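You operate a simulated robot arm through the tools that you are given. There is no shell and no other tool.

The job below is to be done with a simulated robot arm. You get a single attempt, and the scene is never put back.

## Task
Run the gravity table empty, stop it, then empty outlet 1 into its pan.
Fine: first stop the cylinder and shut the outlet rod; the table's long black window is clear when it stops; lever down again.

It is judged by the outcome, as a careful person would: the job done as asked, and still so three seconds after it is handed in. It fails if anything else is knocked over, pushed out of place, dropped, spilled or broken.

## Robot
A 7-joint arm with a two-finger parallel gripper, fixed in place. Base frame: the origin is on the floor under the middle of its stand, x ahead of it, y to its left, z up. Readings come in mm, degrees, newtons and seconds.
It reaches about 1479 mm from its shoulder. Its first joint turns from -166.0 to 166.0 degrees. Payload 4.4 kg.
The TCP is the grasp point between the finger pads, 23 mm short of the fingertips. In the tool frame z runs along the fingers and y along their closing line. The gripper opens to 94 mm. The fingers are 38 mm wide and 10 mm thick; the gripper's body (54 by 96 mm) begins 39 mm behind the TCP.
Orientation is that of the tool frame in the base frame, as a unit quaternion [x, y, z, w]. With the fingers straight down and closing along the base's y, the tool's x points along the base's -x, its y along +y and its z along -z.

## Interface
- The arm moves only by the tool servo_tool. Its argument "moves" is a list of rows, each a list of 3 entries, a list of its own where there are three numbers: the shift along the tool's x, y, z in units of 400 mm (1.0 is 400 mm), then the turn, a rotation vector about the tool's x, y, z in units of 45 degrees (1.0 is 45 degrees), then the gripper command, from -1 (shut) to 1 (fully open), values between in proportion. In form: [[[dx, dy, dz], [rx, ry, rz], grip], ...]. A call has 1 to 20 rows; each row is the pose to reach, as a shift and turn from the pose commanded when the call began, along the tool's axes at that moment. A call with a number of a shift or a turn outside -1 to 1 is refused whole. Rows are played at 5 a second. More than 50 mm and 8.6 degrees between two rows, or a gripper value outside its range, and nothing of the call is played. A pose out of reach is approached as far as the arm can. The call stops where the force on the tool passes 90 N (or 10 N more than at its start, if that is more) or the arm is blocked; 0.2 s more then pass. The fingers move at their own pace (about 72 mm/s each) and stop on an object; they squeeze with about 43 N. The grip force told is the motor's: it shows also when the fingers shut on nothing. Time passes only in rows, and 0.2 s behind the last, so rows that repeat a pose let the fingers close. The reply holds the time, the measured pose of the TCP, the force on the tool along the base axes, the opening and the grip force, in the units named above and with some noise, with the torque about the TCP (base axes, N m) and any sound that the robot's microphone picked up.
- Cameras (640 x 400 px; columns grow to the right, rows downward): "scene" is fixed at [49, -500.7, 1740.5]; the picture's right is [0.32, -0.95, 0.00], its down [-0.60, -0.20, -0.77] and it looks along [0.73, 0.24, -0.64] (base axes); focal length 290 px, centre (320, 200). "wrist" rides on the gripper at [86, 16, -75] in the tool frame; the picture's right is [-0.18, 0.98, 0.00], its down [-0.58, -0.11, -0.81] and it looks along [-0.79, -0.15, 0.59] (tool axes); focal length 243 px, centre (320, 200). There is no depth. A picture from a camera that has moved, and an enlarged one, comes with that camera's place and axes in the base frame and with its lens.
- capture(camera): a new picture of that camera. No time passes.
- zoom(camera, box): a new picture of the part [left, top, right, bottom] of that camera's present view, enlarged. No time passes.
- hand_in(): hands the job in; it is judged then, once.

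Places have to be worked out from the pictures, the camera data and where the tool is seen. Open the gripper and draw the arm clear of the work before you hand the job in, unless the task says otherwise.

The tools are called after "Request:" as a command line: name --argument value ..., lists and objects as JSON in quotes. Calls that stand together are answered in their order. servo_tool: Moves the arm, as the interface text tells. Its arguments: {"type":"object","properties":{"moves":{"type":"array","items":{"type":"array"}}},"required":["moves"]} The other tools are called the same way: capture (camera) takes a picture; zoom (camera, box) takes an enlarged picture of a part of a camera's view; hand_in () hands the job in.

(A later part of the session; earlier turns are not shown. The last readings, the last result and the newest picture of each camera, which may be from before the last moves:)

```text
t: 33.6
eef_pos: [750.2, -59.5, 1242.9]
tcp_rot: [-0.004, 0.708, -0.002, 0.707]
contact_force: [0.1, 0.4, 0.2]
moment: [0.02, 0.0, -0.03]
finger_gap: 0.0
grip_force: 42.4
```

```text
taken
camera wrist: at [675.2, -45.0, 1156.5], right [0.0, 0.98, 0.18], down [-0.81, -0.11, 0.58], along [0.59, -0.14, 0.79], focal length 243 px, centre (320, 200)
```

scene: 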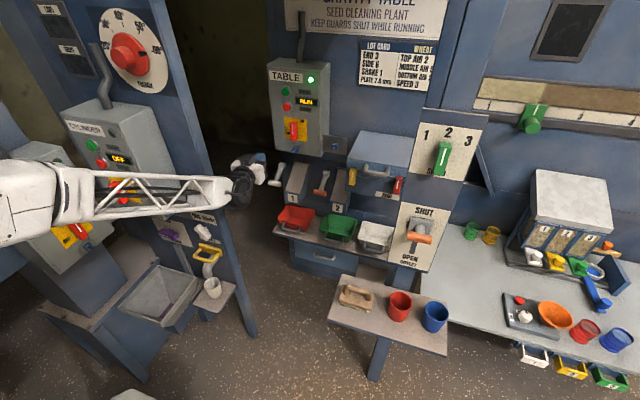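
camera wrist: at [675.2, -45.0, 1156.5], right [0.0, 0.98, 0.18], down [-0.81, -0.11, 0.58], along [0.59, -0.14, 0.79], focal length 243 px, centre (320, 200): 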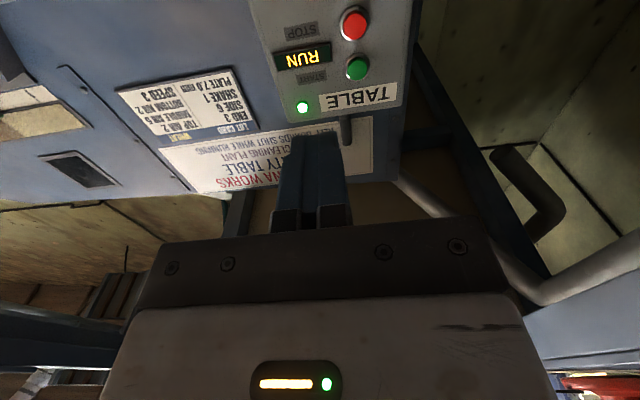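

TABLE STOP triangulates to about (1075, -20, 1292), facing me. I'll move to a standoff about 30 mm in front of it and then wait for the window to clear.

Request:
servo_tool --moves '[[[-0.015, 0.012, 0.08], [0, 0, 0], -1], [[-0.03, 0.025, 0.16], [0, 0, 0], -1], [[-0.045, 0.04, 0.24], [0, 0, 0], -1], [[-0.06, 0.05, 0.32], [0, 0, 0], -1], [[-0.08, 0.065, 0.4], [0, 0, 0], -1], [[-0.095, 0.08, 0.48], [0, 0, 0], -1], [[-0.11, 0.09, 0.56], [0, 0, 0], -1], [[-0.125, 0.1, 0.64], [0, 0, 0], -1]]'

Request:
capture --camera "wrist"

Request:
capture --camera "scene"

```text
t: 35.4
eef_pos: [1002.1, -21.2, 1300.3]
tcp_rot: [-0.002, 0.707, -0.001, 0.707]
contact_force: [0.4, -0.3, 0.6]
moment: [0.0, -0.03, -0.04]
finger_gap: 0.0
grip_force: 42.6
```

```text
taken
camera wrist: at [927.6, -5.1, 1212.9], right [0.0, 0.98, 0.18], down [-0.81, -0.11, 0.58], along [0.59, -0.14, 0.79], focal length 243 px, centre (320, 200)
```

wrist: 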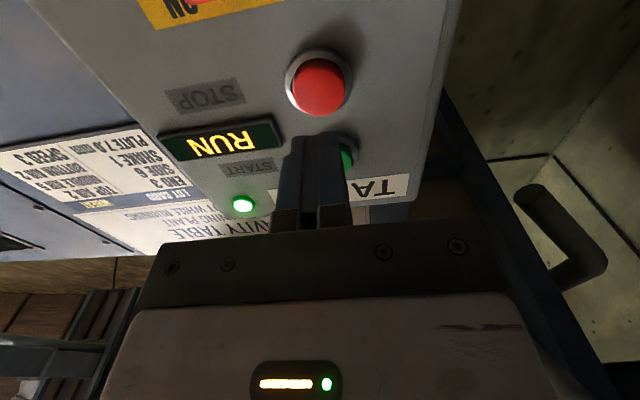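

```text
taken
```

scene: 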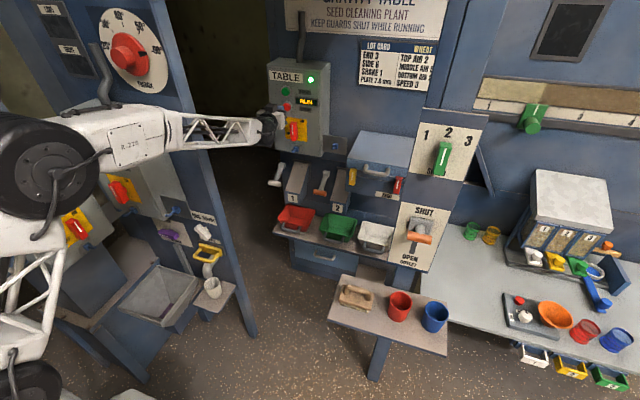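

I'm aligned with STOP to within a few mm, but the strip still shows grain. I'll ease closer without touching and wait, checking the window.

Request:
servo_tool --moves '[[[0.01, 0.004, 0.03], [0, 0, 0], -1], [[0.018, 0.006, 0.06], [0, 0, 0], -1], [[0.018, 0.006, 0.08], [0, 0, 0], -1], [[0.018, 0.006, 0.08], [0, 0, 0], -1], [[0.018, 0.006, 0.08], [0, 0, 0], -1], [[0.018, 0.006, 0.08], [0, 0, 0], -1], [[0.018, 0.006, 0.08], [0, 0, 0], -1], [[0.018, 0.006, 0.08], [0, 0, 0], -1], [[0.018, 0.006, 0.08], [0, 0, 0], -1], [[0.018, 0.006, 0.08], [0, 0, 0], -1]]'

Request:
zoom --camera "scene" --box '[460, 0, 640, 170]'

Request:
zoom --camera "scene" --box '[250, 60, 410, 160]'

Request:
capture --camera "wrist"

```text
t: 37.6
eef_pos: [1035.5, -17.7, 1292.7]
tcp_rot: [-0.003, 0.708, -0.003, 0.707]
contact_force: [-0.7, -0.2, 0.8]
moment: [-0.03, 0.03, -0.01]
finger_gap: 0.1
grip_force: 42.3
```

```text
2.35 times, centred on (550, 85) of scene
camera zoom: at [49.0, -500.7, 1740.5], right [0.32, -0.95, 0.0], down [-0.6, -0.2, -0.77], along [0.73, 0.24, -0.64], focal length 683 px, centre (-221, 471)
```

zoom: 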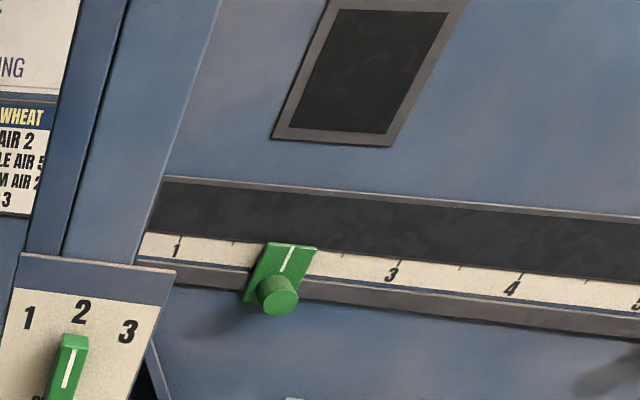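

```text
4.00 times, centred on (330, 110) of scene
camera zoom: at [49.0, -500.7, 1740.5], right [0.32, -0.95, 0.0], down [-0.6, -0.2, -0.77], along [0.73, 0.24, -0.64], focal length 1161 px, centre (280, 560)
```

zoom: 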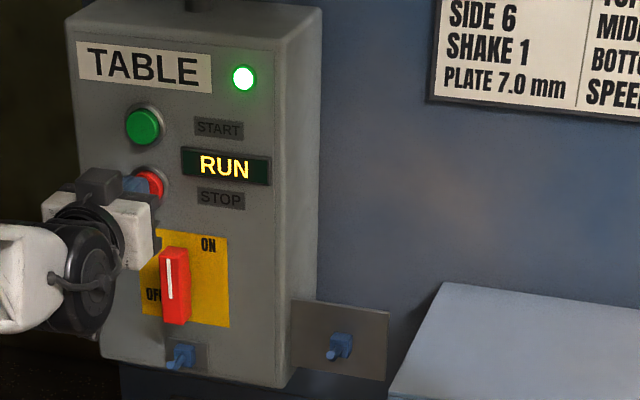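

```text
taken
camera wrist: at [961.2, -2.4, 1205.5], right [0.0, 0.98, 0.18], down [-0.81, -0.11, 0.58], along [0.59, -0.14, 0.79], focal length 243 px, centre (320, 200)
```

wrist: 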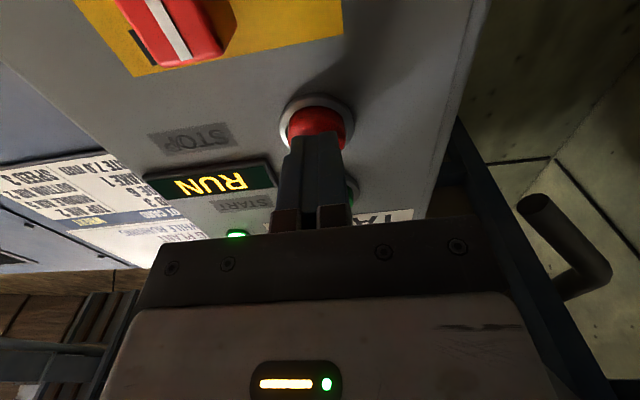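

The long window is now fully black, so the deck is clear. I'll press TABLE STOP in small steps.

Request:
servo_tool --moves '[[[0, 0, 0.015], [0, 0, 0], -1], [[0, 0, 0.025], [0, 0, 0], -1], [[0, 0, 0.0325], [0, 0, 0], -1], [[0, 0, 0.04], [0, 0, 0], -1]]'

Request:
zoom --camera "scene" --box '[250, 60, 410, 160]'

Request:
zoom --camera "scene" --box '[460, 60, 640, 170]'

```text
t: 38.6
eef_pos: [1050.1, -17.4, 1293.1]
tcp_rot: [-0.003, 0.707, -0.002, 0.708]
contact_force: [-25.3, -1.3, 8.8]
moment: [0.01, -0.11, -0.03]
finger_gap: 0.0
grip_force: 42.7
heard: click
```

```text
4.00 times, centred on (330, 110) of scene
camera zoom: at [49.0, -500.7, 1740.5], right [0.32, -0.95, 0.0], down [-0.6, -0.2, -0.77], along [0.73, 0.24, -0.64], focal length 1161 px, centre (280, 560)
```

zoom: 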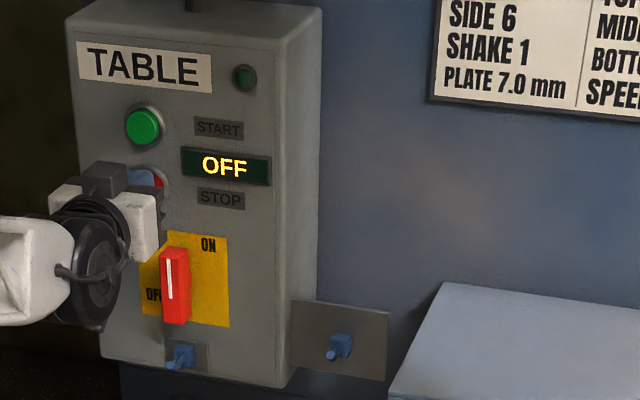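

```text
3.56 times, centred on (550, 115) of scene
camera zoom: at [49.0, -500.7, 1740.5], right [0.32, -0.95, 0.0], down [-0.6, -0.2, -0.77], along [0.73, 0.24, -0.64], focal length 1032 px, centre (-498, 502)
```

zoom: 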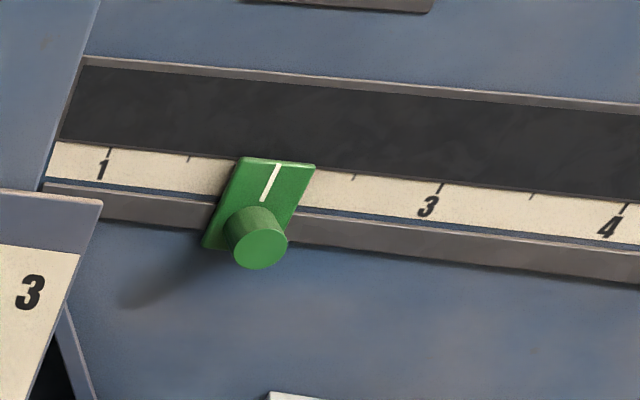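

TABLE reads OFF with a clear window. I'll retract from the button and then lower in the open gap in front of outlet 1's lever.

Request:
servo_tool --moves '[[[0, 0, -0.05], [0, 0, 0], -1], [[0, 0, -0.12], [0, 0, 0], -1], [[0, 0, -0.22], [0, 0, 0], -1], [[0.06, 0.02, -0.32], [0, 0, 0], -1], [[0.14, 0.04, -0.4], [0, 0, 0], -1], [[0.23, 0.06, -0.46], [0, 0, 0], -1], [[0.33, 0.08, -0.5], [0, 0, 0], -1], [[0.44, 0.1, -0.52], [0, 0, 0], -1], [[0.55, 0.12, -0.54], [0, 0, 0], -1], [[0.66, 0.14, -0.54], [0, 0, 0], -1], [[0.77, 0.16, -0.54], [0, 0, 0], -1], [[0.87, 0.18, -0.54], [0, 0, 0], -1]]'

Request:
capture --camera "wrist"

Request:
capture --camera "scene"

Request:
zoom --camera "scene" --box '[250, 150, 350, 212]'

```text
t: 41.2
eef_pos: [835.2, 52.9, 947.2]
tcp_rot: [-0.002, 0.707, -0.001, 0.707]
contact_force: [-0.6, -1.0, 1.0]
moment: [0.02, 0.01, 0.02]
finger_gap: 0.3
grip_force: 42.2
```

```text
taken
camera wrist: at [760.8, 69.4, 859.3], right [0.0, 0.98, 0.18], down [-0.81, -0.11, 0.58], along [0.59, -0.14, 0.79], focal length 243 px, centre (320, 200)
```

wrist: 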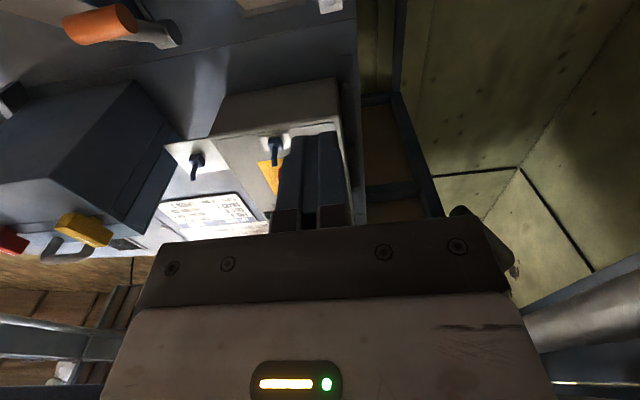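

```text
taken
```

scene: 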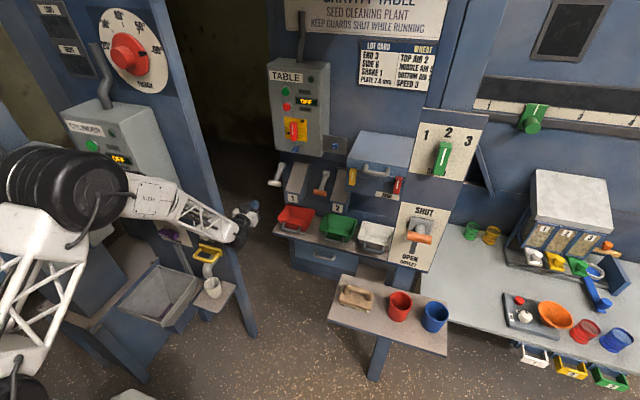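

```text
6.40 times, centred on (300, 181) of scene
camera zoom: at [49.0, -500.7, 1740.5], right [0.32, -0.95, 0.0], down [-0.6, -0.2, -0.77], along [0.73, 0.24, -0.64], focal length 1858 px, centre (448, 322)
```

zoom: 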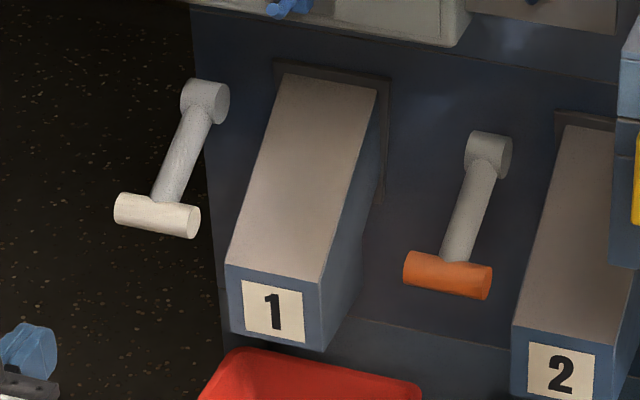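

Lever 1's white bar is at about (1036, 55, 928), roughly 60 mm long along y, with its pivot at (1145, 61, 967). I'll spin the tool toward camera-on-+y so the fingers close vertically on the bar.

Request:
servo_tool --moves '[[[0, 0, 0], [0, 0, 0.15], -1], [[0, 0, 0], [0, 0, 0.3], -1], [[0, 0, 0], [0, 0, 0.45], -1], [[0, 0, 0], [0, 0, 0.6], -1], [[0, 0, 0], [0, 0, 0.75], -1], [[0, 0, 0], [0, 0, 0.9], -1], [[0, 0, 0], [0, 0, 1], -1]]'

Request:
servo_tool --moves '[[[0, 0, 0], [0, 0, 0.15], -1], [[0, 0, 0], [0, 0, 0.3], -1], [[0, 0, 0], [0, 0, 0.45], -1], [[0, 0, 0], [0, 0, 0.6], -1], [[0, 0, 0], [0, 0, 0.75], -1], [[0, 0, 0], [0, 0, 0.9], -1], [[0, 0, 0], [0, 0, 1], -1]]'

Request:
capture --camera "wrist"

Request:
capture --camera "scene"

```text
t: 42.8
eef_pos: [835.5, 52.3, 945.1]
tcp_rot: [0.27, 0.654, 0.269, 0.653]
contact_force: [-0.7, 1.4, -0.5]
moment: [-0.04, 0.0, -0.01]
finger_gap: 0.0
grip_force: 42.6
```

```text
t: 44.4
eef_pos: [835.5, 52.1, 943.8]
tcp_rot: [0.5, 0.502, 0.499, 0.499]
contact_force: [-0.4, 0.1, -0.7]
moment: [0.04, -0.01, 0.0]
finger_gap: 0.0
grip_force: 42.7
```

```text
taken
camera wrist: at [761.5, 139.2, 959.0], right [0.0, -0.18, 0.98], down [-0.81, -0.58, -0.11], along [0.59, -0.79, -0.15], focal length 243 px, centre (320, 200)
```

wrist: 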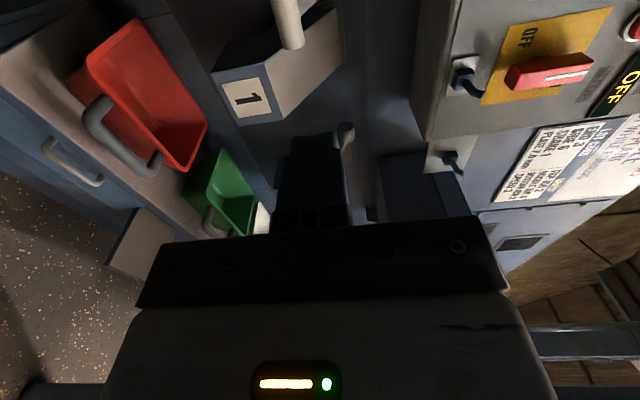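

```text
taken
```

scene: 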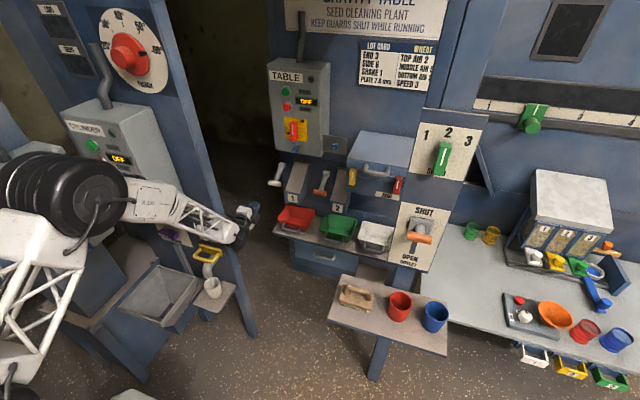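

The fingers now close vertically with the camera on the left, and I can see the bar's near end. A zoom will refine its position.

Request:
zoom --camera "wrist" --box '[200, 0, 400, 125]'

Request:
servo_tool --moves '[[[0.03, -0.06, 0], [0, 0, 0], -0.5], [[0.03, -0.085, 0.02], [0, 0, 0], 0], [[0.03, -0.085, 0.08], [0, 0, 0], 0.3], [[0.03, -0.085, 0.16], [0, 0, 0], 0.3], [[0.03, -0.085, 0.24], [0, 0, 0], 0.3]]'

Request:
capture --camera "wrist"

Request:
zoom --camera "scene" --box '[220, 150, 320, 212]'

```text
3.20 times, centred on (300, 62) of wrist
camera zoom: at [761.5, 139.2, 959.0], right [0.0, -0.18, 0.98], down [-0.81, -0.58, -0.11], along [0.59, -0.79, -0.15], focal length 776 px, centre (384, 640)
```

zoom: 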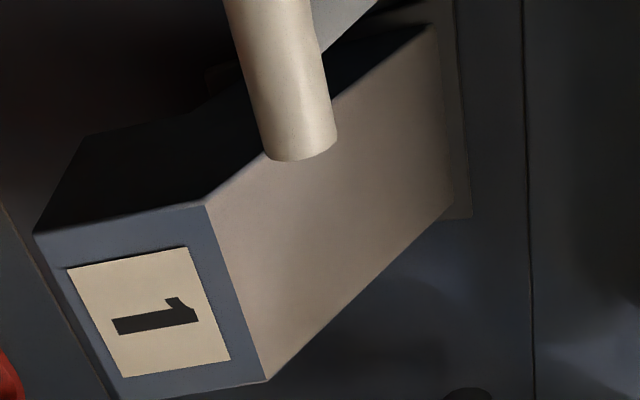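

```text
t: 45.6
eef_pos: [934.6, 67.6, 911.3]
tcp_rot: [0.498, 0.502, 0.499, 0.501]
contact_force: [-0.2, 0.0, 0.1]
moment: [-0.01, -0.01, -0.01]
finger_gap: 61.3
grip_force: 0.1
```

```text
taken
camera wrist: at [859.8, 153.2, 926.7], right [0.0, -0.18, 0.98], down [-0.81, -0.58, -0.11], along [0.59, -0.79, -0.15], focal length 243 px, centre (320, 200)
```

wrist: 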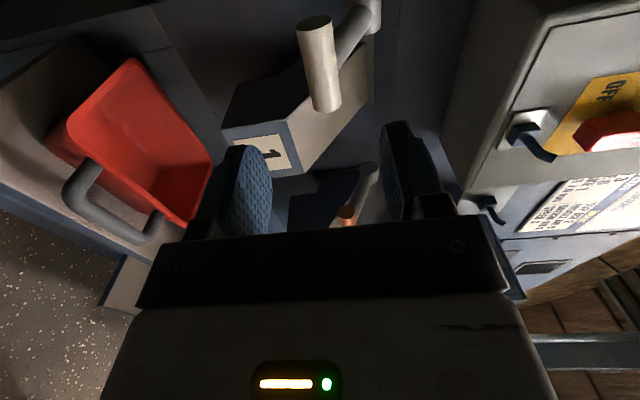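

```text
6.40 times, centred on (270, 181) of scene
camera zoom: at [49.0, -500.7, 1740.5], right [0.32, -0.95, 0.0], down [-0.6, -0.2, -0.77], along [0.73, 0.24, -0.64], focal length 1858 px, centre (640, 322)
```

zoom: 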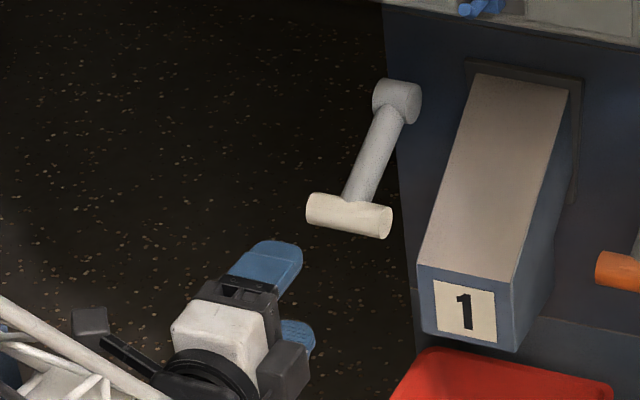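

The bar runs y≈32–96 at (1050, 64, 912), and its arm rises about 25° to the pivot near (1150, 65, 960). I'll pitch the tool up 25° to line up with the arm and stand off 80 mm from the bar.

Request:
servo_tool --moves '[[[-0.002, -0.02, 0.02], [-0.11, 0, 0], 0.3], [[-0.004, -0.04, 0.04], [-0.22, 0, 0], 0.3], [[-0.006, -0.06, 0.065], [-0.335, 0, 0], 0.3], [[-0.008, -0.075, 0.09], [-0.445, 0, 0], 0.3], [[-0.009, -0.083, 0.107], [-0.556, 0, 0], 0.3]]'

Request:
capture --camera "wrist"

Request:
zoom --camera "scene" --box '[220, 150, 320, 212]'

```text
t: 46.8
eef_pos: [974.9, 63.4, 879.0]
tcp_rot: [0.377, 0.381, 0.597, 0.597]
contact_force: [0.3, 0.0, -0.3]
moment: [0.0, 0.03, 0.02]
finger_gap: 61.1
grip_force: 0.0
```

```text
taken
camera wrist: at [900.0, 148.7, 860.1], right [-0.42, -0.18, 0.89], down [-0.68, -0.58, -0.44], along [0.6, -0.79, 0.12], focal length 243 px, centre (320, 200)
```

wrist: 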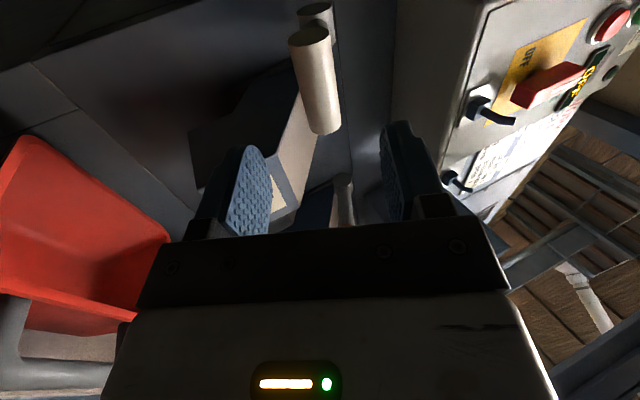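

```text
6.40 times, centred on (270, 181) of scene
camera zoom: at [49.0, -500.7, 1740.5], right [0.32, -0.95, 0.0], down [-0.6, -0.2, -0.77], along [0.73, 0.24, -0.64], focal length 1858 px, centre (640, 322)
```

zoom: 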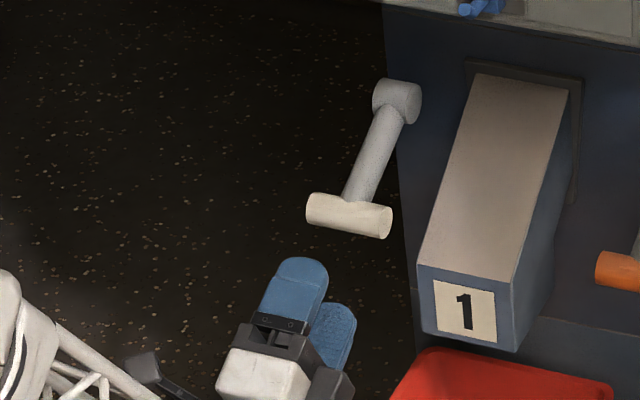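

The bar, arm and pivot all line up with the tool axis. I'll advance about 85 mm so the bar sits between the pads.

Request:
servo_tool --moves '[[[0, -0.002, 0.05], [0, 0, 0], 0.3], [[0, -0.004, 0.1], [0, 0, 0], 0.3], [[0, -0.004, 0.15], [0, 0, 0], 0.3], [[0, -0.004, 0.19], [0, 0, 0], 0.3], [[0, -0.004, 0.21], [0, 0, 0], 0.3]]'

Request:
capture --camera "wrist"

Request:
zoom --camera "scene" --box '[220, 150, 320, 212]'

```text
t: 48.0
eef_pos: [1052.1, 62.8, 910.6]
tcp_rot: [0.378, 0.382, 0.596, 0.597]
contact_force: [0.4, 1.0, 0.2]
moment: [0.01, 0.03, -0.02]
finger_gap: 61.3
grip_force: 0.0
```

```text
taken
camera wrist: at [977.8, 148.8, 892.5], right [-0.41, -0.18, 0.89], down [-0.68, -0.58, -0.44], along [0.6, -0.79, 0.12], focal length 243 px, centre (320, 200)
```

wrist: 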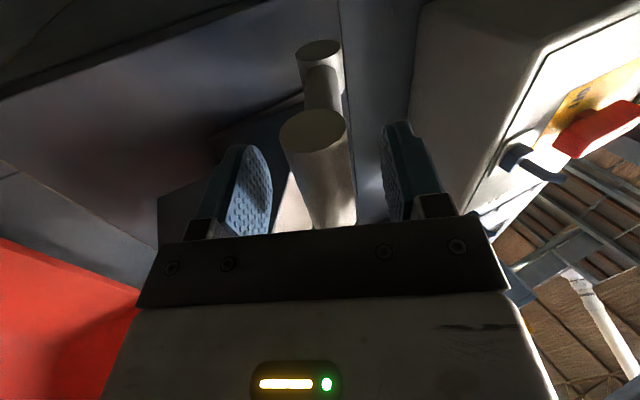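

```text
6.40 times, centred on (270, 181) of scene
camera zoom: at [49.0, -500.7, 1740.5], right [0.32, -0.95, 0.0], down [-0.6, -0.2, -0.77], along [0.73, 0.24, -0.64], focal length 1858 px, centre (640, 322)
```

zoom: 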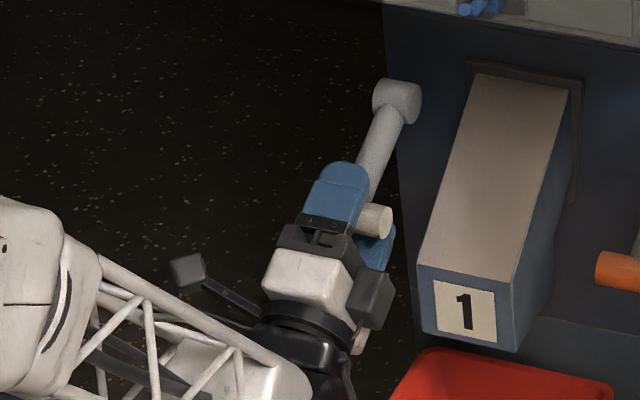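

The bar is well placed between the pads, so I'll close the grip.

Request:
servo_tool --moves '[[[0, 0, 0], [0, 0, 0], -0.3], [[0, 0, 0], [0, 0, 0], -1], [[0, 0, 0], [0, 0, 0], -1], [[0, 0, 0], [0, 0, 0], -1]]'

Request:
capture --camera "wrist"

```text
t: 49.0
eef_pos: [1053.3, 62.4, 912.0]
tcp_rot: [0.378, 0.381, 0.597, 0.597]
contact_force: [-9.2, 0.0, 26.3]
moment: [0.42, -0.16, 0.33]
finger_gap: 24.5
grip_force: 45.0
```

```text
taken
camera wrist: at [978.1, 148.9, 894.7], right [-0.42, -0.18, 0.89], down [-0.68, -0.58, -0.44], along [0.6, -0.79, 0.12], focal length 243 px, centre (320, 200)
```

wrist: 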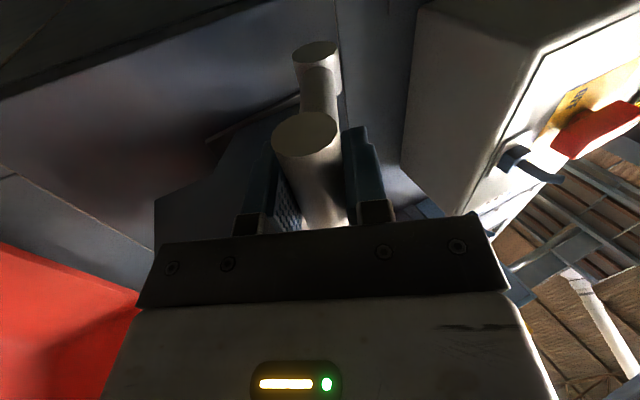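

Grip is solid at 24.5 mm. I'll raise the lever along its arc (radius ≈107 mm about the pivot), beginning with 15°.

Request:
servo_tool --moves '[[[0, 0.0117, 0.0003], [0.056, 0, 0], -1], [[0, 0.0233, 0.001], [0.111, 0, 0], -1], [[0, 0.035, 0.0023], [0.167, 0, 0], -1], [[0, 0.0465, 0.0041], [0.222, 0, 0], -1], [[0, 0.0692, 0.0091], [0.333, 0, 0], -1]]'

Request:
zoom --camera "scene" --box '[240, 150, 360, 225]'

```text
t: 50.2
eef_pos: [1042.8, 61.0, 938.0]
tcp_rot: [0.454, 0.456, 0.54, 0.542]
contact_force: [9.3, 15.1, 4.0]
moment: [0.49, -0.34, 0.06]
finger_gap: 24.3
grip_force: 44.9
```

```text
5.33 times, centred on (300, 188) of scene
camera zoom: at [49.0, -500.7, 1740.5], right [0.32, -0.95, 0.0], down [-0.6, -0.2, -0.77], along [0.73, 0.24, -0.64], focal length 1548 px, centre (427, 267)
```

zoom: 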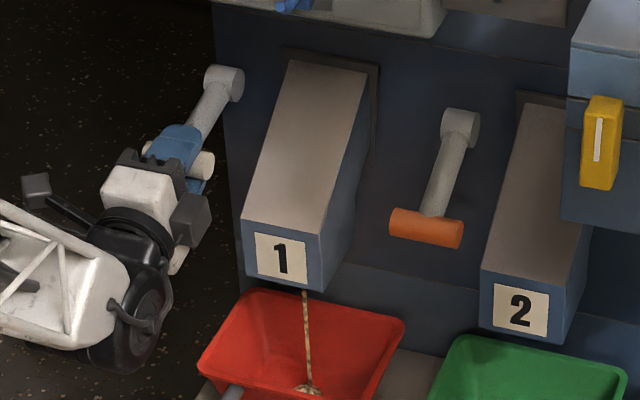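

Grain is now trickling from outlet 1 into the red pan. I'll raise a little further and watch the flow and the pan level.

Request:
servo_tool --moves '[[[0, 0.0117, 0.0003], [0.056, 0, 0], -1], [[0, 0.0233, 0.001], [0.111, 0, 0], -1], [[0, 0.035, 0.0023], [0.167, 0, 0], -1], [[0, 0.0465, 0.0041], [0.222, 0, 0], -1], [[0, 0.0465, 0.0041], [0.222, 0, 0], -1], [[0, 0.0465, 0.0041], [0.222, 0, 0], -1]]'

Request:
zoom --camera "scene" --box '[240, 150, 360, 225]'

Request:
zoom --camera "scene" --box '[260, 180, 340, 230]'

Request:
capture --camera "wrist"

```text
t: 51.6
eef_pos: [1040.6, 61.6, 955.4]
tcp_rot: [0.498, 0.502, 0.499, 0.5]
contact_force: [-27.5, 28.1, -1.6]
moment: [0.58, 0.08, -0.01]
finger_gap: 24.4
grip_force: 44.8
```

```text
5.33 times, centred on (300, 188) of scene
camera zoom: at [49.0, -500.7, 1740.5], right [0.32, -0.95, 0.0], down [-0.6, -0.2, -0.77], along [0.73, 0.24, -0.64], focal length 1548 px, centre (427, 267)
```

zoom: 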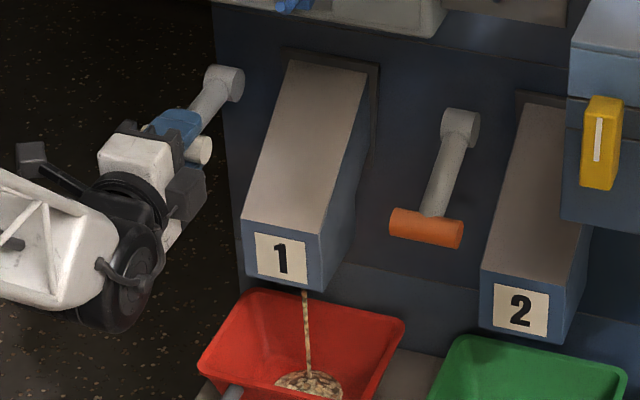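

```text
8.00 times, centred on (300, 205) of scene
camera zoom: at [49.0, -500.7, 1740.5], right [0.32, -0.95, 0.0], down [-0.6, -0.2, -0.77], along [0.73, 0.24, -0.64], focal length 2323 px, centre (480, 160)
```

zoom: 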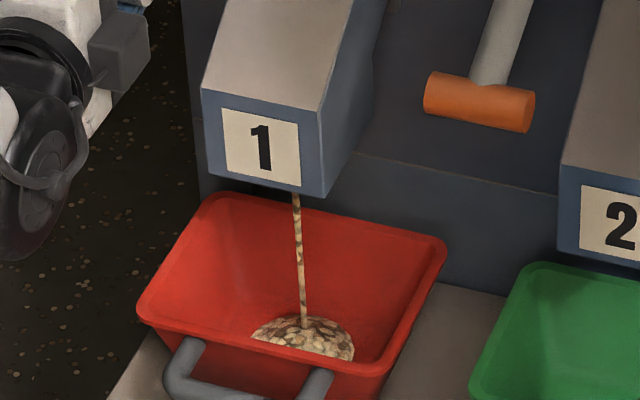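

```text
taken
camera wrist: at [965.5, 148.0, 970.3], right [0.0, -0.18, 0.98], down [-0.81, -0.58, -0.11], along [0.59, -0.79, -0.15], focal length 243 px, centre (320, 200)
```

wrist: 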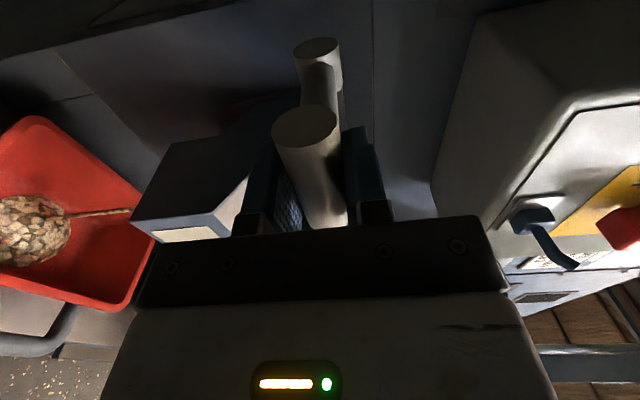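

The flow lands cleanly in the pan. I'll ease off the side load and hold here while it empties.

Request:
servo_tool --moves '[[[0.004, 0, -0.004], [0, 0, 0], -1], [[0.004, 0, -0.004], [0, 0, 0], -1], [[0.004, 0, -0.004], [0, 0, 0], -1], [[0.004, 0, -0.004], [0, 0, 0], -1], [[0.004, 0, -0.004], [0, 0, 0], -1], [[0.004, 0, -0.004], [0, 0, 0], -1], [[0.004, 0, -0.004], [0, 0, 0], -1], [[0.004, 0, -0.004], [0, 0, 0], -1], [[0.004, 0, -0.004], [0, 0, 0], -1], [[0.004, 0, -0.004], [0, 0, 0], -1]]'

Request:
zoom --camera "scene" --box '[260, 180, 340, 230]'

Request:
capture --camera "wrist"

```text
t: 53.8
eef_pos: [1040.0, 61.1, 956.0]
tcp_rot: [0.499, 0.501, 0.499, 0.501]
contact_force: [30.2, -26.8, -0.6]
moment: [0.56, -0.01, -0.06]
finger_gap: 24.4
grip_force: 44.9
```

```text
8.00 times, centred on (300, 205) of scene
camera zoom: at [49.0, -500.7, 1740.5], right [0.32, -0.95, 0.0], down [-0.6, -0.2, -0.77], along [0.73, 0.24, -0.64], focal length 2323 px, centre (480, 160)
```

zoom: 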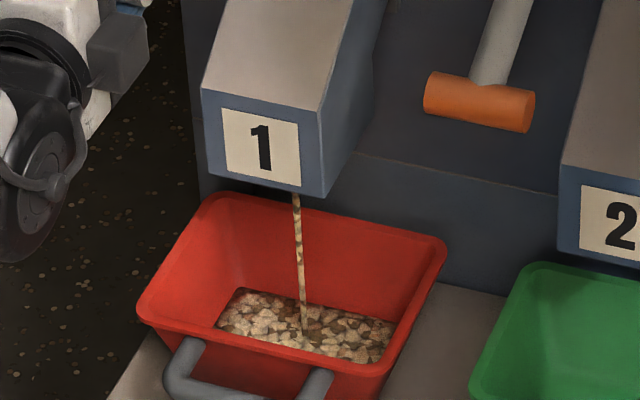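

```text
taken
camera wrist: at [964.7, 148.2, 970.1], right [0.0, -0.18, 0.98], down [-0.81, -0.58, -0.11], along [0.59, -0.79, -0.15], focal length 243 px, centre (320, 200)
```

wrist: 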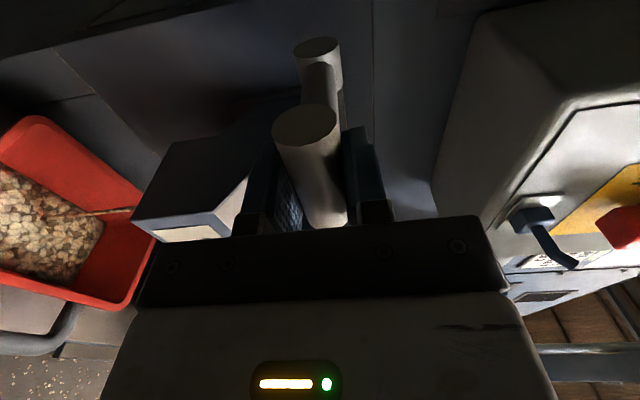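

The pan is filling evenly and has plenty of room. I'll hold longer and keep checking.

Request:
servo_tool --moves '[[[-0.002, 0, 0.002], [0, 0, 0], -1], [[-0.002, 0, 0.002], [0, 0, 0], -1], [[-0.002, 0, 0.002], [0, 0, 0], -1], [[-0.002, 0, 0.002], [0, 0, 0], -1], [[-0.002, 0, 0.002], [0, 0, 0], -1], [[-0.002, 0, 0.002], [0, 0, 0], -1], [[-0.002, 0, 0.002], [0, 0, 0], -1], [[-0.002, 0, 0.002], [0, 0, 0], -1]]'

Request:
zoom --camera "scene" --box '[260, 180, 340, 230]'

```text
t: 55.6
eef_pos: [1038.2, 61.3, 955.6]
tcp_rot: [0.499, 0.501, 0.499, 0.501]
contact_force: [-14.5, -16.9, -3.4]
moment: [0.65, 0.27, -0.07]
finger_gap: 24.5
grip_force: 44.5
```

```text
8.00 times, centred on (300, 205) of scene
camera zoom: at [49.0, -500.7, 1740.5], right [0.32, -0.95, 0.0], down [-0.6, -0.2, -0.77], along [0.73, 0.24, -0.64], focal length 2323 px, centre (480, 160)
```

zoom: 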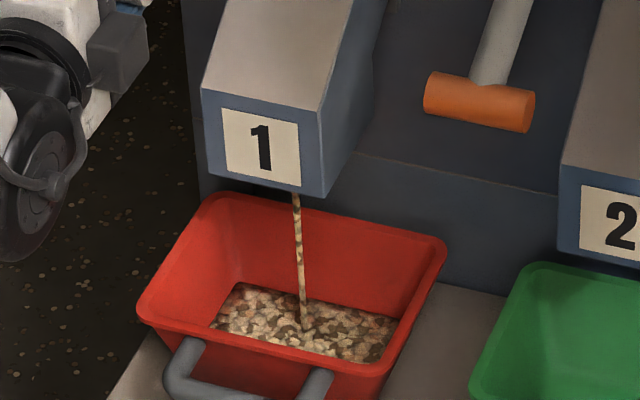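

It's still flowing steadily with the pan well below its rim. I'll hold another 3 s.

Request:
servo_tool --moves '[[[0, 0, 0], [0, 0, 0], -1], [[0, 0, 0], [0, 0, 0], -1], [[0, 0, 0], [0, 0, 0], -1], [[0, 0, 0], [0, 0, 0], -1], [[0, 0, 0], [0, 0, 0], -1], [[0, 0, 0], [0, 0, 0], -1], [[0, 0, 0], [0, 0, 0], -1], [[0, 0, 0], [0, 0, 0], -1], [[0, 0, 0], [0, 0, 0], -1], [[0, 0, 0], [0, 0, 0], -1], [[0, 0, 0], [0, 0, 0], -1], [[0, 0, 0], [0, 0, 0], -1], [[0, 0, 0], [0, 0, 0], -1], [[0, 0, 0], [0, 0, 0], -1]]'

Request:
zoom --camera "scene" --box '[260, 180, 340, 230]'

```text
t: 58.6
eef_pos: [1040.1, 60.8, 955.7]
tcp_rot: [0.498, 0.501, 0.5, 0.5]
contact_force: [-23.1, -6.0, 0.3]
moment: [0.61, -0.01, 0.06]
finger_gap: 24.4
grip_force: 44.5
```

```text
8.00 times, centred on (300, 205) of scene
camera zoom: at [49.0, -500.7, 1740.5], right [0.32, -0.95, 0.0], down [-0.6, -0.2, -0.77], along [0.73, 0.24, -0.64], focal length 2323 px, centre (480, 160)
```

zoom: 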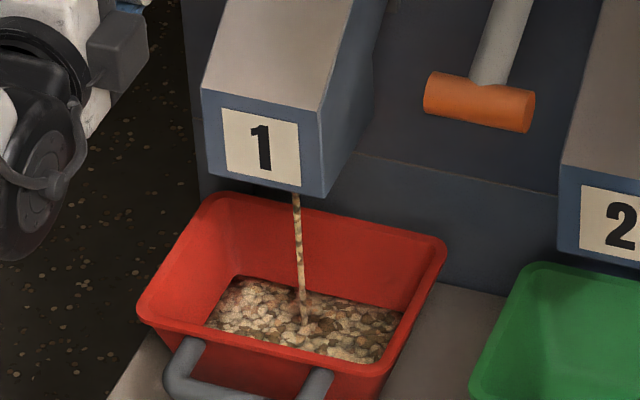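

The level is climbing slowly and the stream is unchanged. I'll hold for another 4 s.

Request:
servo_tool --moves '[[[0, 0, 0], [0, 0, 0], -1], [[0, 0, 0], [0, 0, 0], -1], [[0, 0, 0], [0, 0, 0], -1], [[0, 0, 0], [0, 0, 0], -1], [[0, 0, 0], [0, 0, 0], -1], [[0, 0, 0], [0, 0, 0], -1], [[0, 0, 0], [0, 0, 0], -1], [[0, 0, 0], [0, 0, 0], -1], [[0, 0, 0], [0, 0, 0], -1], [[0, 0, 0], [0, 0, 0], -1], [[0, 0, 0], [0, 0, 0], -1], [[0, 0, 0], [0, 0, 0], -1], [[0, 0, 0], [0, 0, 0], -1], [[0, 0, 0], [0, 0, 0], -1], [[0, 0, 0], [0, 0, 0], -1], [[0, 0, 0], [0, 0, 0], -1], [[0, 0, 0], [0, 0, 0], -1], [[0, 0, 0], [0, 0, 0], -1], [[0, 0, 0], [0, 0, 0], -1]]'

Request:
zoom --camera "scene" --box '[260, 180, 340, 230]'

```text
t: 62.6
eef_pos: [1039.3, 60.9, 956.9]
tcp_rot: [0.499, 0.501, 0.5, 0.5]
contact_force: [-5.3, 1.5, 0.5]
moment: [0.63, -0.03, 0.0]
finger_gap: 24.3
grip_force: 45.0
```

```text
8.00 times, centred on (300, 205) of scene
camera zoom: at [49.0, -500.7, 1740.5], right [0.32, -0.95, 0.0], down [-0.6, -0.2, -0.77], along [0.73, 0.24, -0.64], focal length 2323 px, centre (480, 160)
```

zoom: 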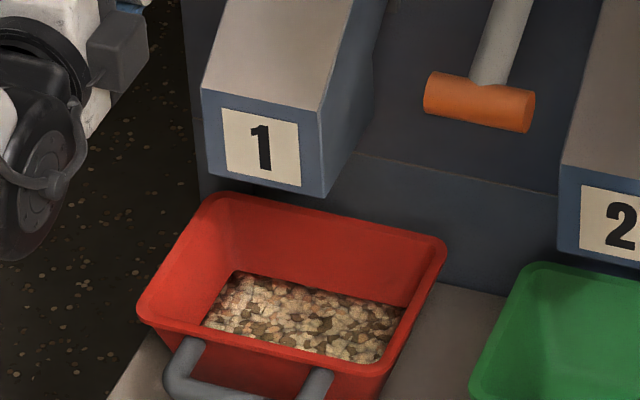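

The stream has stopped. I'll raise the lever a bit more to confirm nothing remains in outlet 1.

Request:
servo_tool --moves '[[[0, 0.0117, 0.0003], [0.056, 0, 0], -1], [[0, 0.0233, 0.001], [0.111, 0, 0], -1], [[0, 0.035, 0.0023], [0.167, 0, 0], -1], [[0, 0.0465, 0.0041], [0.222, 0, 0], -1], [[0, 0.0465, 0.0041], [0.222, 0, 0], -1], [[0, 0.0465, 0.0041], [0.222, 0, 0], -1], [[0, 0.0465, 0.0041], [0.222, 0, 0], -1]]'

Request:
zoom --camera "scene" --box '[240, 150, 360, 225]'

Request:
capture --camera "wrist"

```text
t: 64.2
eef_pos: [1042.2, 61.7, 974.4]
tcp_rot: [0.541, 0.543, 0.453, 0.455]
contact_force: [-34.7, -15.5, 7.7]
moment: [0.51, -0.02, -0.07]
finger_gap: 24.4
grip_force: 45.0
```

```text
5.33 times, centred on (300, 188) of scene
camera zoom: at [49.0, -500.7, 1740.5], right [0.32, -0.95, 0.0], down [-0.6, -0.2, -0.77], along [0.73, 0.24, -0.64], focal length 1548 px, centre (427, 267)
```

zoom: 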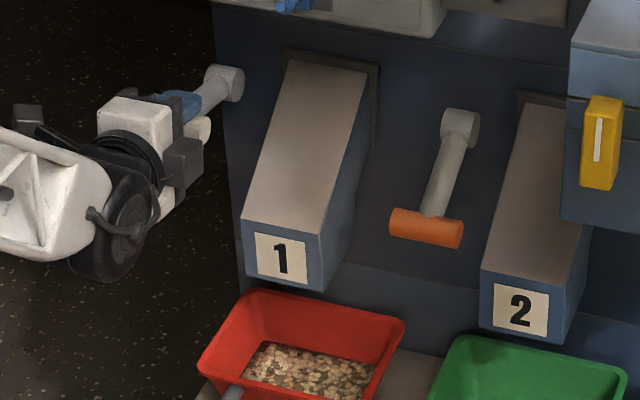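

```text
taken
camera wrist: at [971.4, 148.6, 1002.6], right [0.17, -0.18, 0.97], down [-0.81, -0.58, 0.04], along [0.56, -0.79, -0.25], focal length 243 px, centre (320, 200)
```

wrist: 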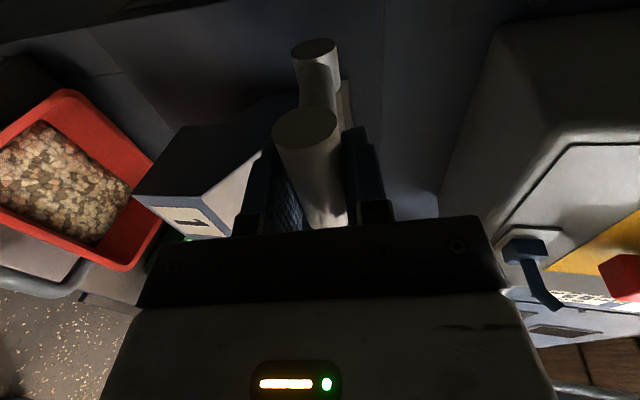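

Nothing more comes out, so outlet 1 is empty. I'll lower the lever back down along the same arc.

Request:
servo_tool --moves '[[[0, -0.0233, 0.001], [-0.111, 0, 0], -1], [[0, -0.0465, 0.0041], [-0.222, 0, 0], -1], [[0, -0.0692, 0.0091], [-0.333, 0, 0], -1], [[0, -0.0915, 0.0161], [-0.444, 0, 0], -1], [[0, -0.113, 0.0251], [-0.556, 0, 0], -1], [[0, -0.1338, 0.0358], [-0.667, 0, 0], -1], [[0, -0.144, 0.042], [-0.722, 0, 0], -1], [[0, -0.1534, 0.0484], [-0.778, 0, 0], -1]]'

Request:
zoom --camera "scene" --box '[220, 150, 320, 212]'

Request:
capture --camera "wrist"

```text
t: 66.0
eef_pos: [1049.4, 61.7, 911.7]
tcp_rot: [0.377, 0.382, 0.596, 0.597]
contact_force: [-51.2, -5.0, 18.4]
moment: [0.39, -0.17, 0.24]
finger_gap: 24.6
grip_force: 45.5
```

```text
6.40 times, centred on (270, 181) of scene
camera zoom: at [49.0, -500.7, 1740.5], right [0.32, -0.95, 0.0], down [-0.6, -0.2, -0.77], along [0.73, 0.24, -0.64], focal length 1858 px, centre (640, 322)
```

zoom: 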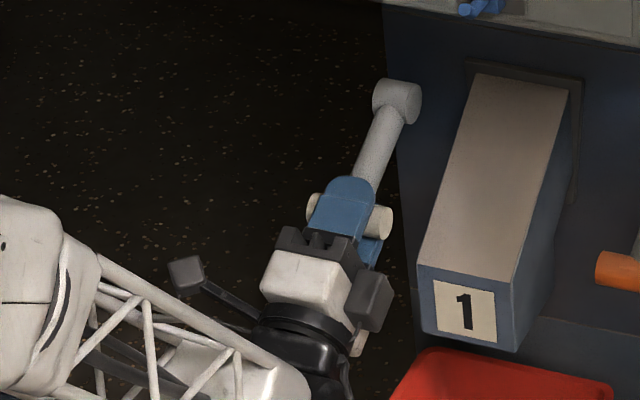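

```text
taken
camera wrist: at [974.8, 148.6, 892.6], right [-0.42, -0.18, 0.89], down [-0.68, -0.58, -0.44], along [0.6, -0.79, 0.12], focal length 243 px, centre (320, 200)
```

wrist: 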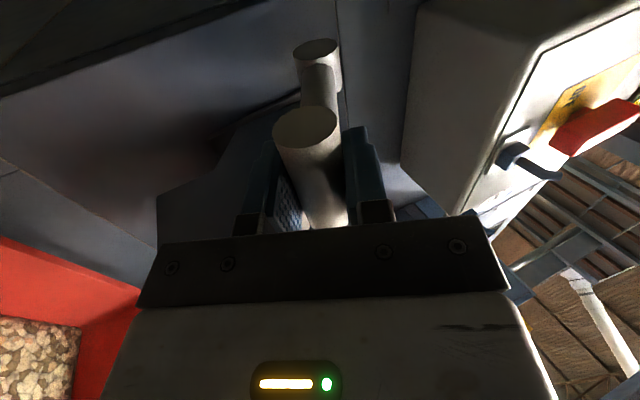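

The lever bar is back where it began. I'll press down a few mm more to seat it on its stop, relieving the axial load.

Request:
servo_tool --moves '[[[0, -0.006, -0.006], [-0.02, 0, 0], -1], [[0, -0.012, -0.006], [-0.045, 0, 0], -1], [[0, -0.012, -0.006], [-0.045, 0, 0], -1]]'

Request:
zoom --camera "scene" --box '[220, 150, 320, 212]'

```text
t: 66.8
eef_pos: [1050.2, 62.5, 910.6]
tcp_rot: [0.366, 0.369, 0.604, 0.604]
contact_force: [-33.5, -4.3, 61.4]
moment: [0.51, -0.11, 0.2]
finger_gap: 24.6
grip_force: 45.2
```

```text
6.40 times, centred on (270, 181) of scene
camera zoom: at [49.0, -500.7, 1740.5], right [0.32, -0.95, 0.0], down [-0.6, -0.2, -0.77], along [0.73, 0.24, -0.64], focal length 1858 px, centre (640, 322)
```

zoom: 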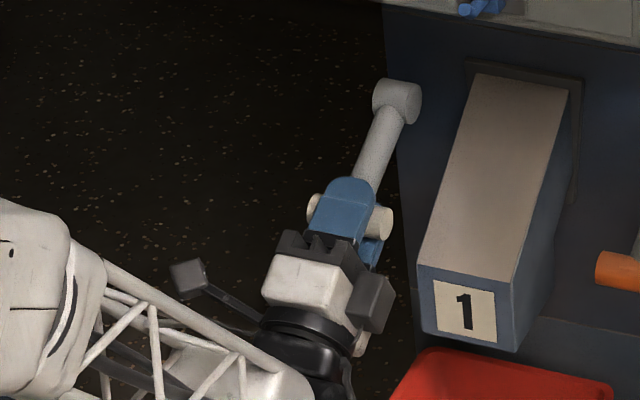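

It's firmly on its lower stop, with 61 N of reaction. I'll relax, open and back straight out.

Request:
servo_tool --moves '[[[0, 0.009, 0], [0, 0, 0], -1], [[0, 0.009, 0], [0, 0, 0], 0.3], [[0, 0.009, 0], [0, 0, 0], 0.3], [[0, 0.009, 0], [0, 0, 0], 0.3], [[0, 0.009, -0.06], [0, 0, 0], 0.3], [[0, 0.009, -0.13], [0, 0, 0], 0.3], [[0, 0.009, -0.2], [0, 0, 0], 0.3], [[0, 0.009, -0.28], [0, 0, 0], 0.3], [[0, 0.009, -0.37], [0, 0, 0], 0.3], [[0, 0.009, -0.46], [0, 0, 0], 0.3]]'

Request:
zoom --camera "scene" --box '[240, 150, 360, 225]'

Request:
capture --camera "scene"

Request:
capture --camera "wrist"

```text
t: 69.0
eef_pos: [886.4, 63.3, 826.4]
tcp_rot: [0.368, 0.37, 0.603, 0.604]
contact_force: [0.6, -1.0, 0.4]
moment: [0.0, 0.04, 0.0]
finger_gap: 61.0
grip_force: 0.0
```

```text
5.33 times, centred on (300, 188) of scene
camera zoom: at [49.0, -500.7, 1740.5], right [0.32, -0.95, 0.0], down [-0.6, -0.2, -0.77], along [0.73, 0.24, -0.64], focal length 1548 px, centre (427, 267)
```

zoom: 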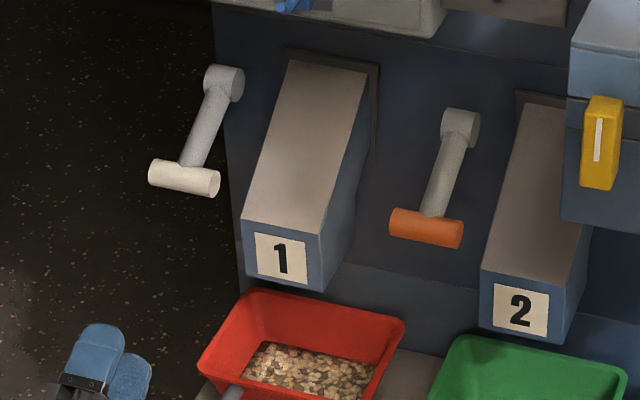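

```text
taken
```

scene: 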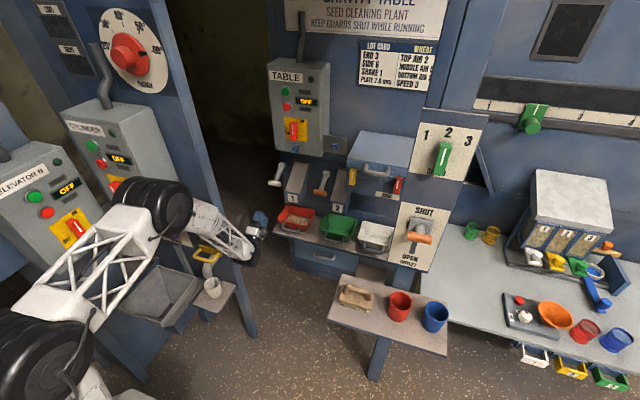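

```text
taken
camera wrist: at [812.0, 150.6, 806.1], right [-0.45, -0.18, 0.88], down [-0.67, -0.58, -0.46], along [0.59, -0.79, 0.14], focal length 243 px, centre (320, 200)
```

wrist: 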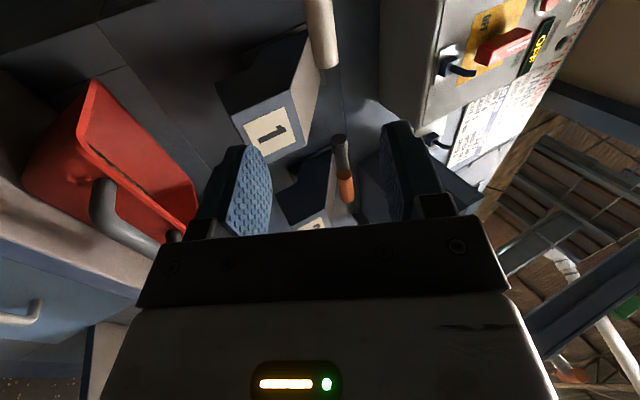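

Lever 1 is down, the pan holds the grain, and both machines read OFF. I'll raise the arm clear and leave the gripper open.

Request:
servo_tool --moves '[[[0, 0.083, 0.02], [0.075, 0, 0], 0.3], [[0, 0.167, 0.05], [0.15, 0, 0], 0.5], [[0, 0.25, 0.09], [0.225, 0, 0], 0.7], [[0, 0.334, 0.13], [0.3, 0, 0], 0.9], [[0, 0.417, 0.17], [0.375, 0, 0], 1], [[0, 0.5, 0.2], [0.45, 0, 0], 1], [[0, 0.584, 0.22], [0.525, 0, 0], 1], [[0, 0.668, 0.24], [0.6, 0, 0], 1]]'

Request:
capture --camera "scene"

Request:
zoom --camera "scene" --box '[110, 190, 310, 315]'

Request:
zoom --camera "scene" --box '[250, 150, 450, 275]'

```text
t: 70.8
eef_pos: [850.2, 63.0, 1104.7]
tcp_rot: [0.498, 0.502, 0.499, 0.501]
contact_force: [0.1, -0.3, -1.1]
moment: [-0.04, -0.03, 0.0]
finger_gap: 94.1
grip_force: 0.0
```

```text
taken
```

scene: 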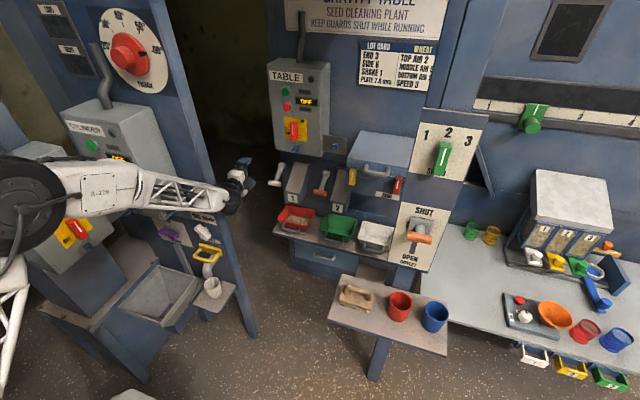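

```text
3.20 times, centred on (210, 252) of scene
camera zoom: at [49.0, -500.7, 1740.5], right [0.32, -0.95, 0.0], down [-0.6, -0.2, -0.77], along [0.73, 0.24, -0.64], focal length 929 px, centre (672, 32)
```

zoom: 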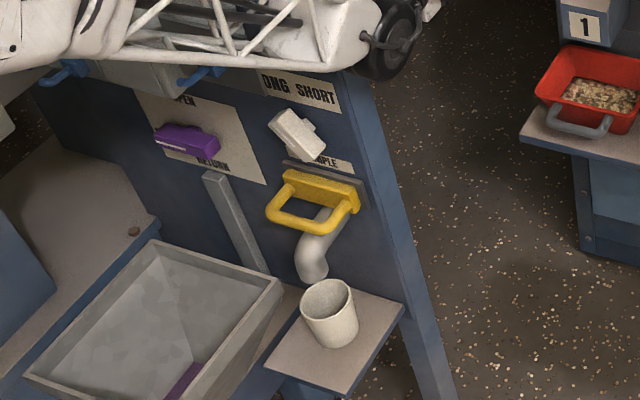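

```text
3.20 times, centred on (350, 212) of scene
camera zoom: at [49.0, -500.7, 1740.5], right [0.32, -0.95, 0.0], down [-0.6, -0.2, -0.77], along [0.73, 0.24, -0.64], focal length 929 px, centre (224, 160)
```

zoom: 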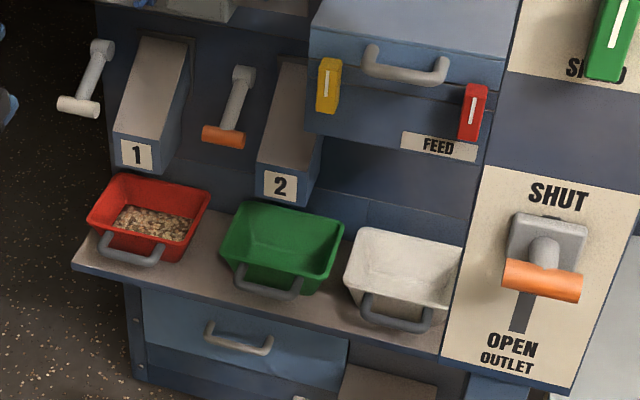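

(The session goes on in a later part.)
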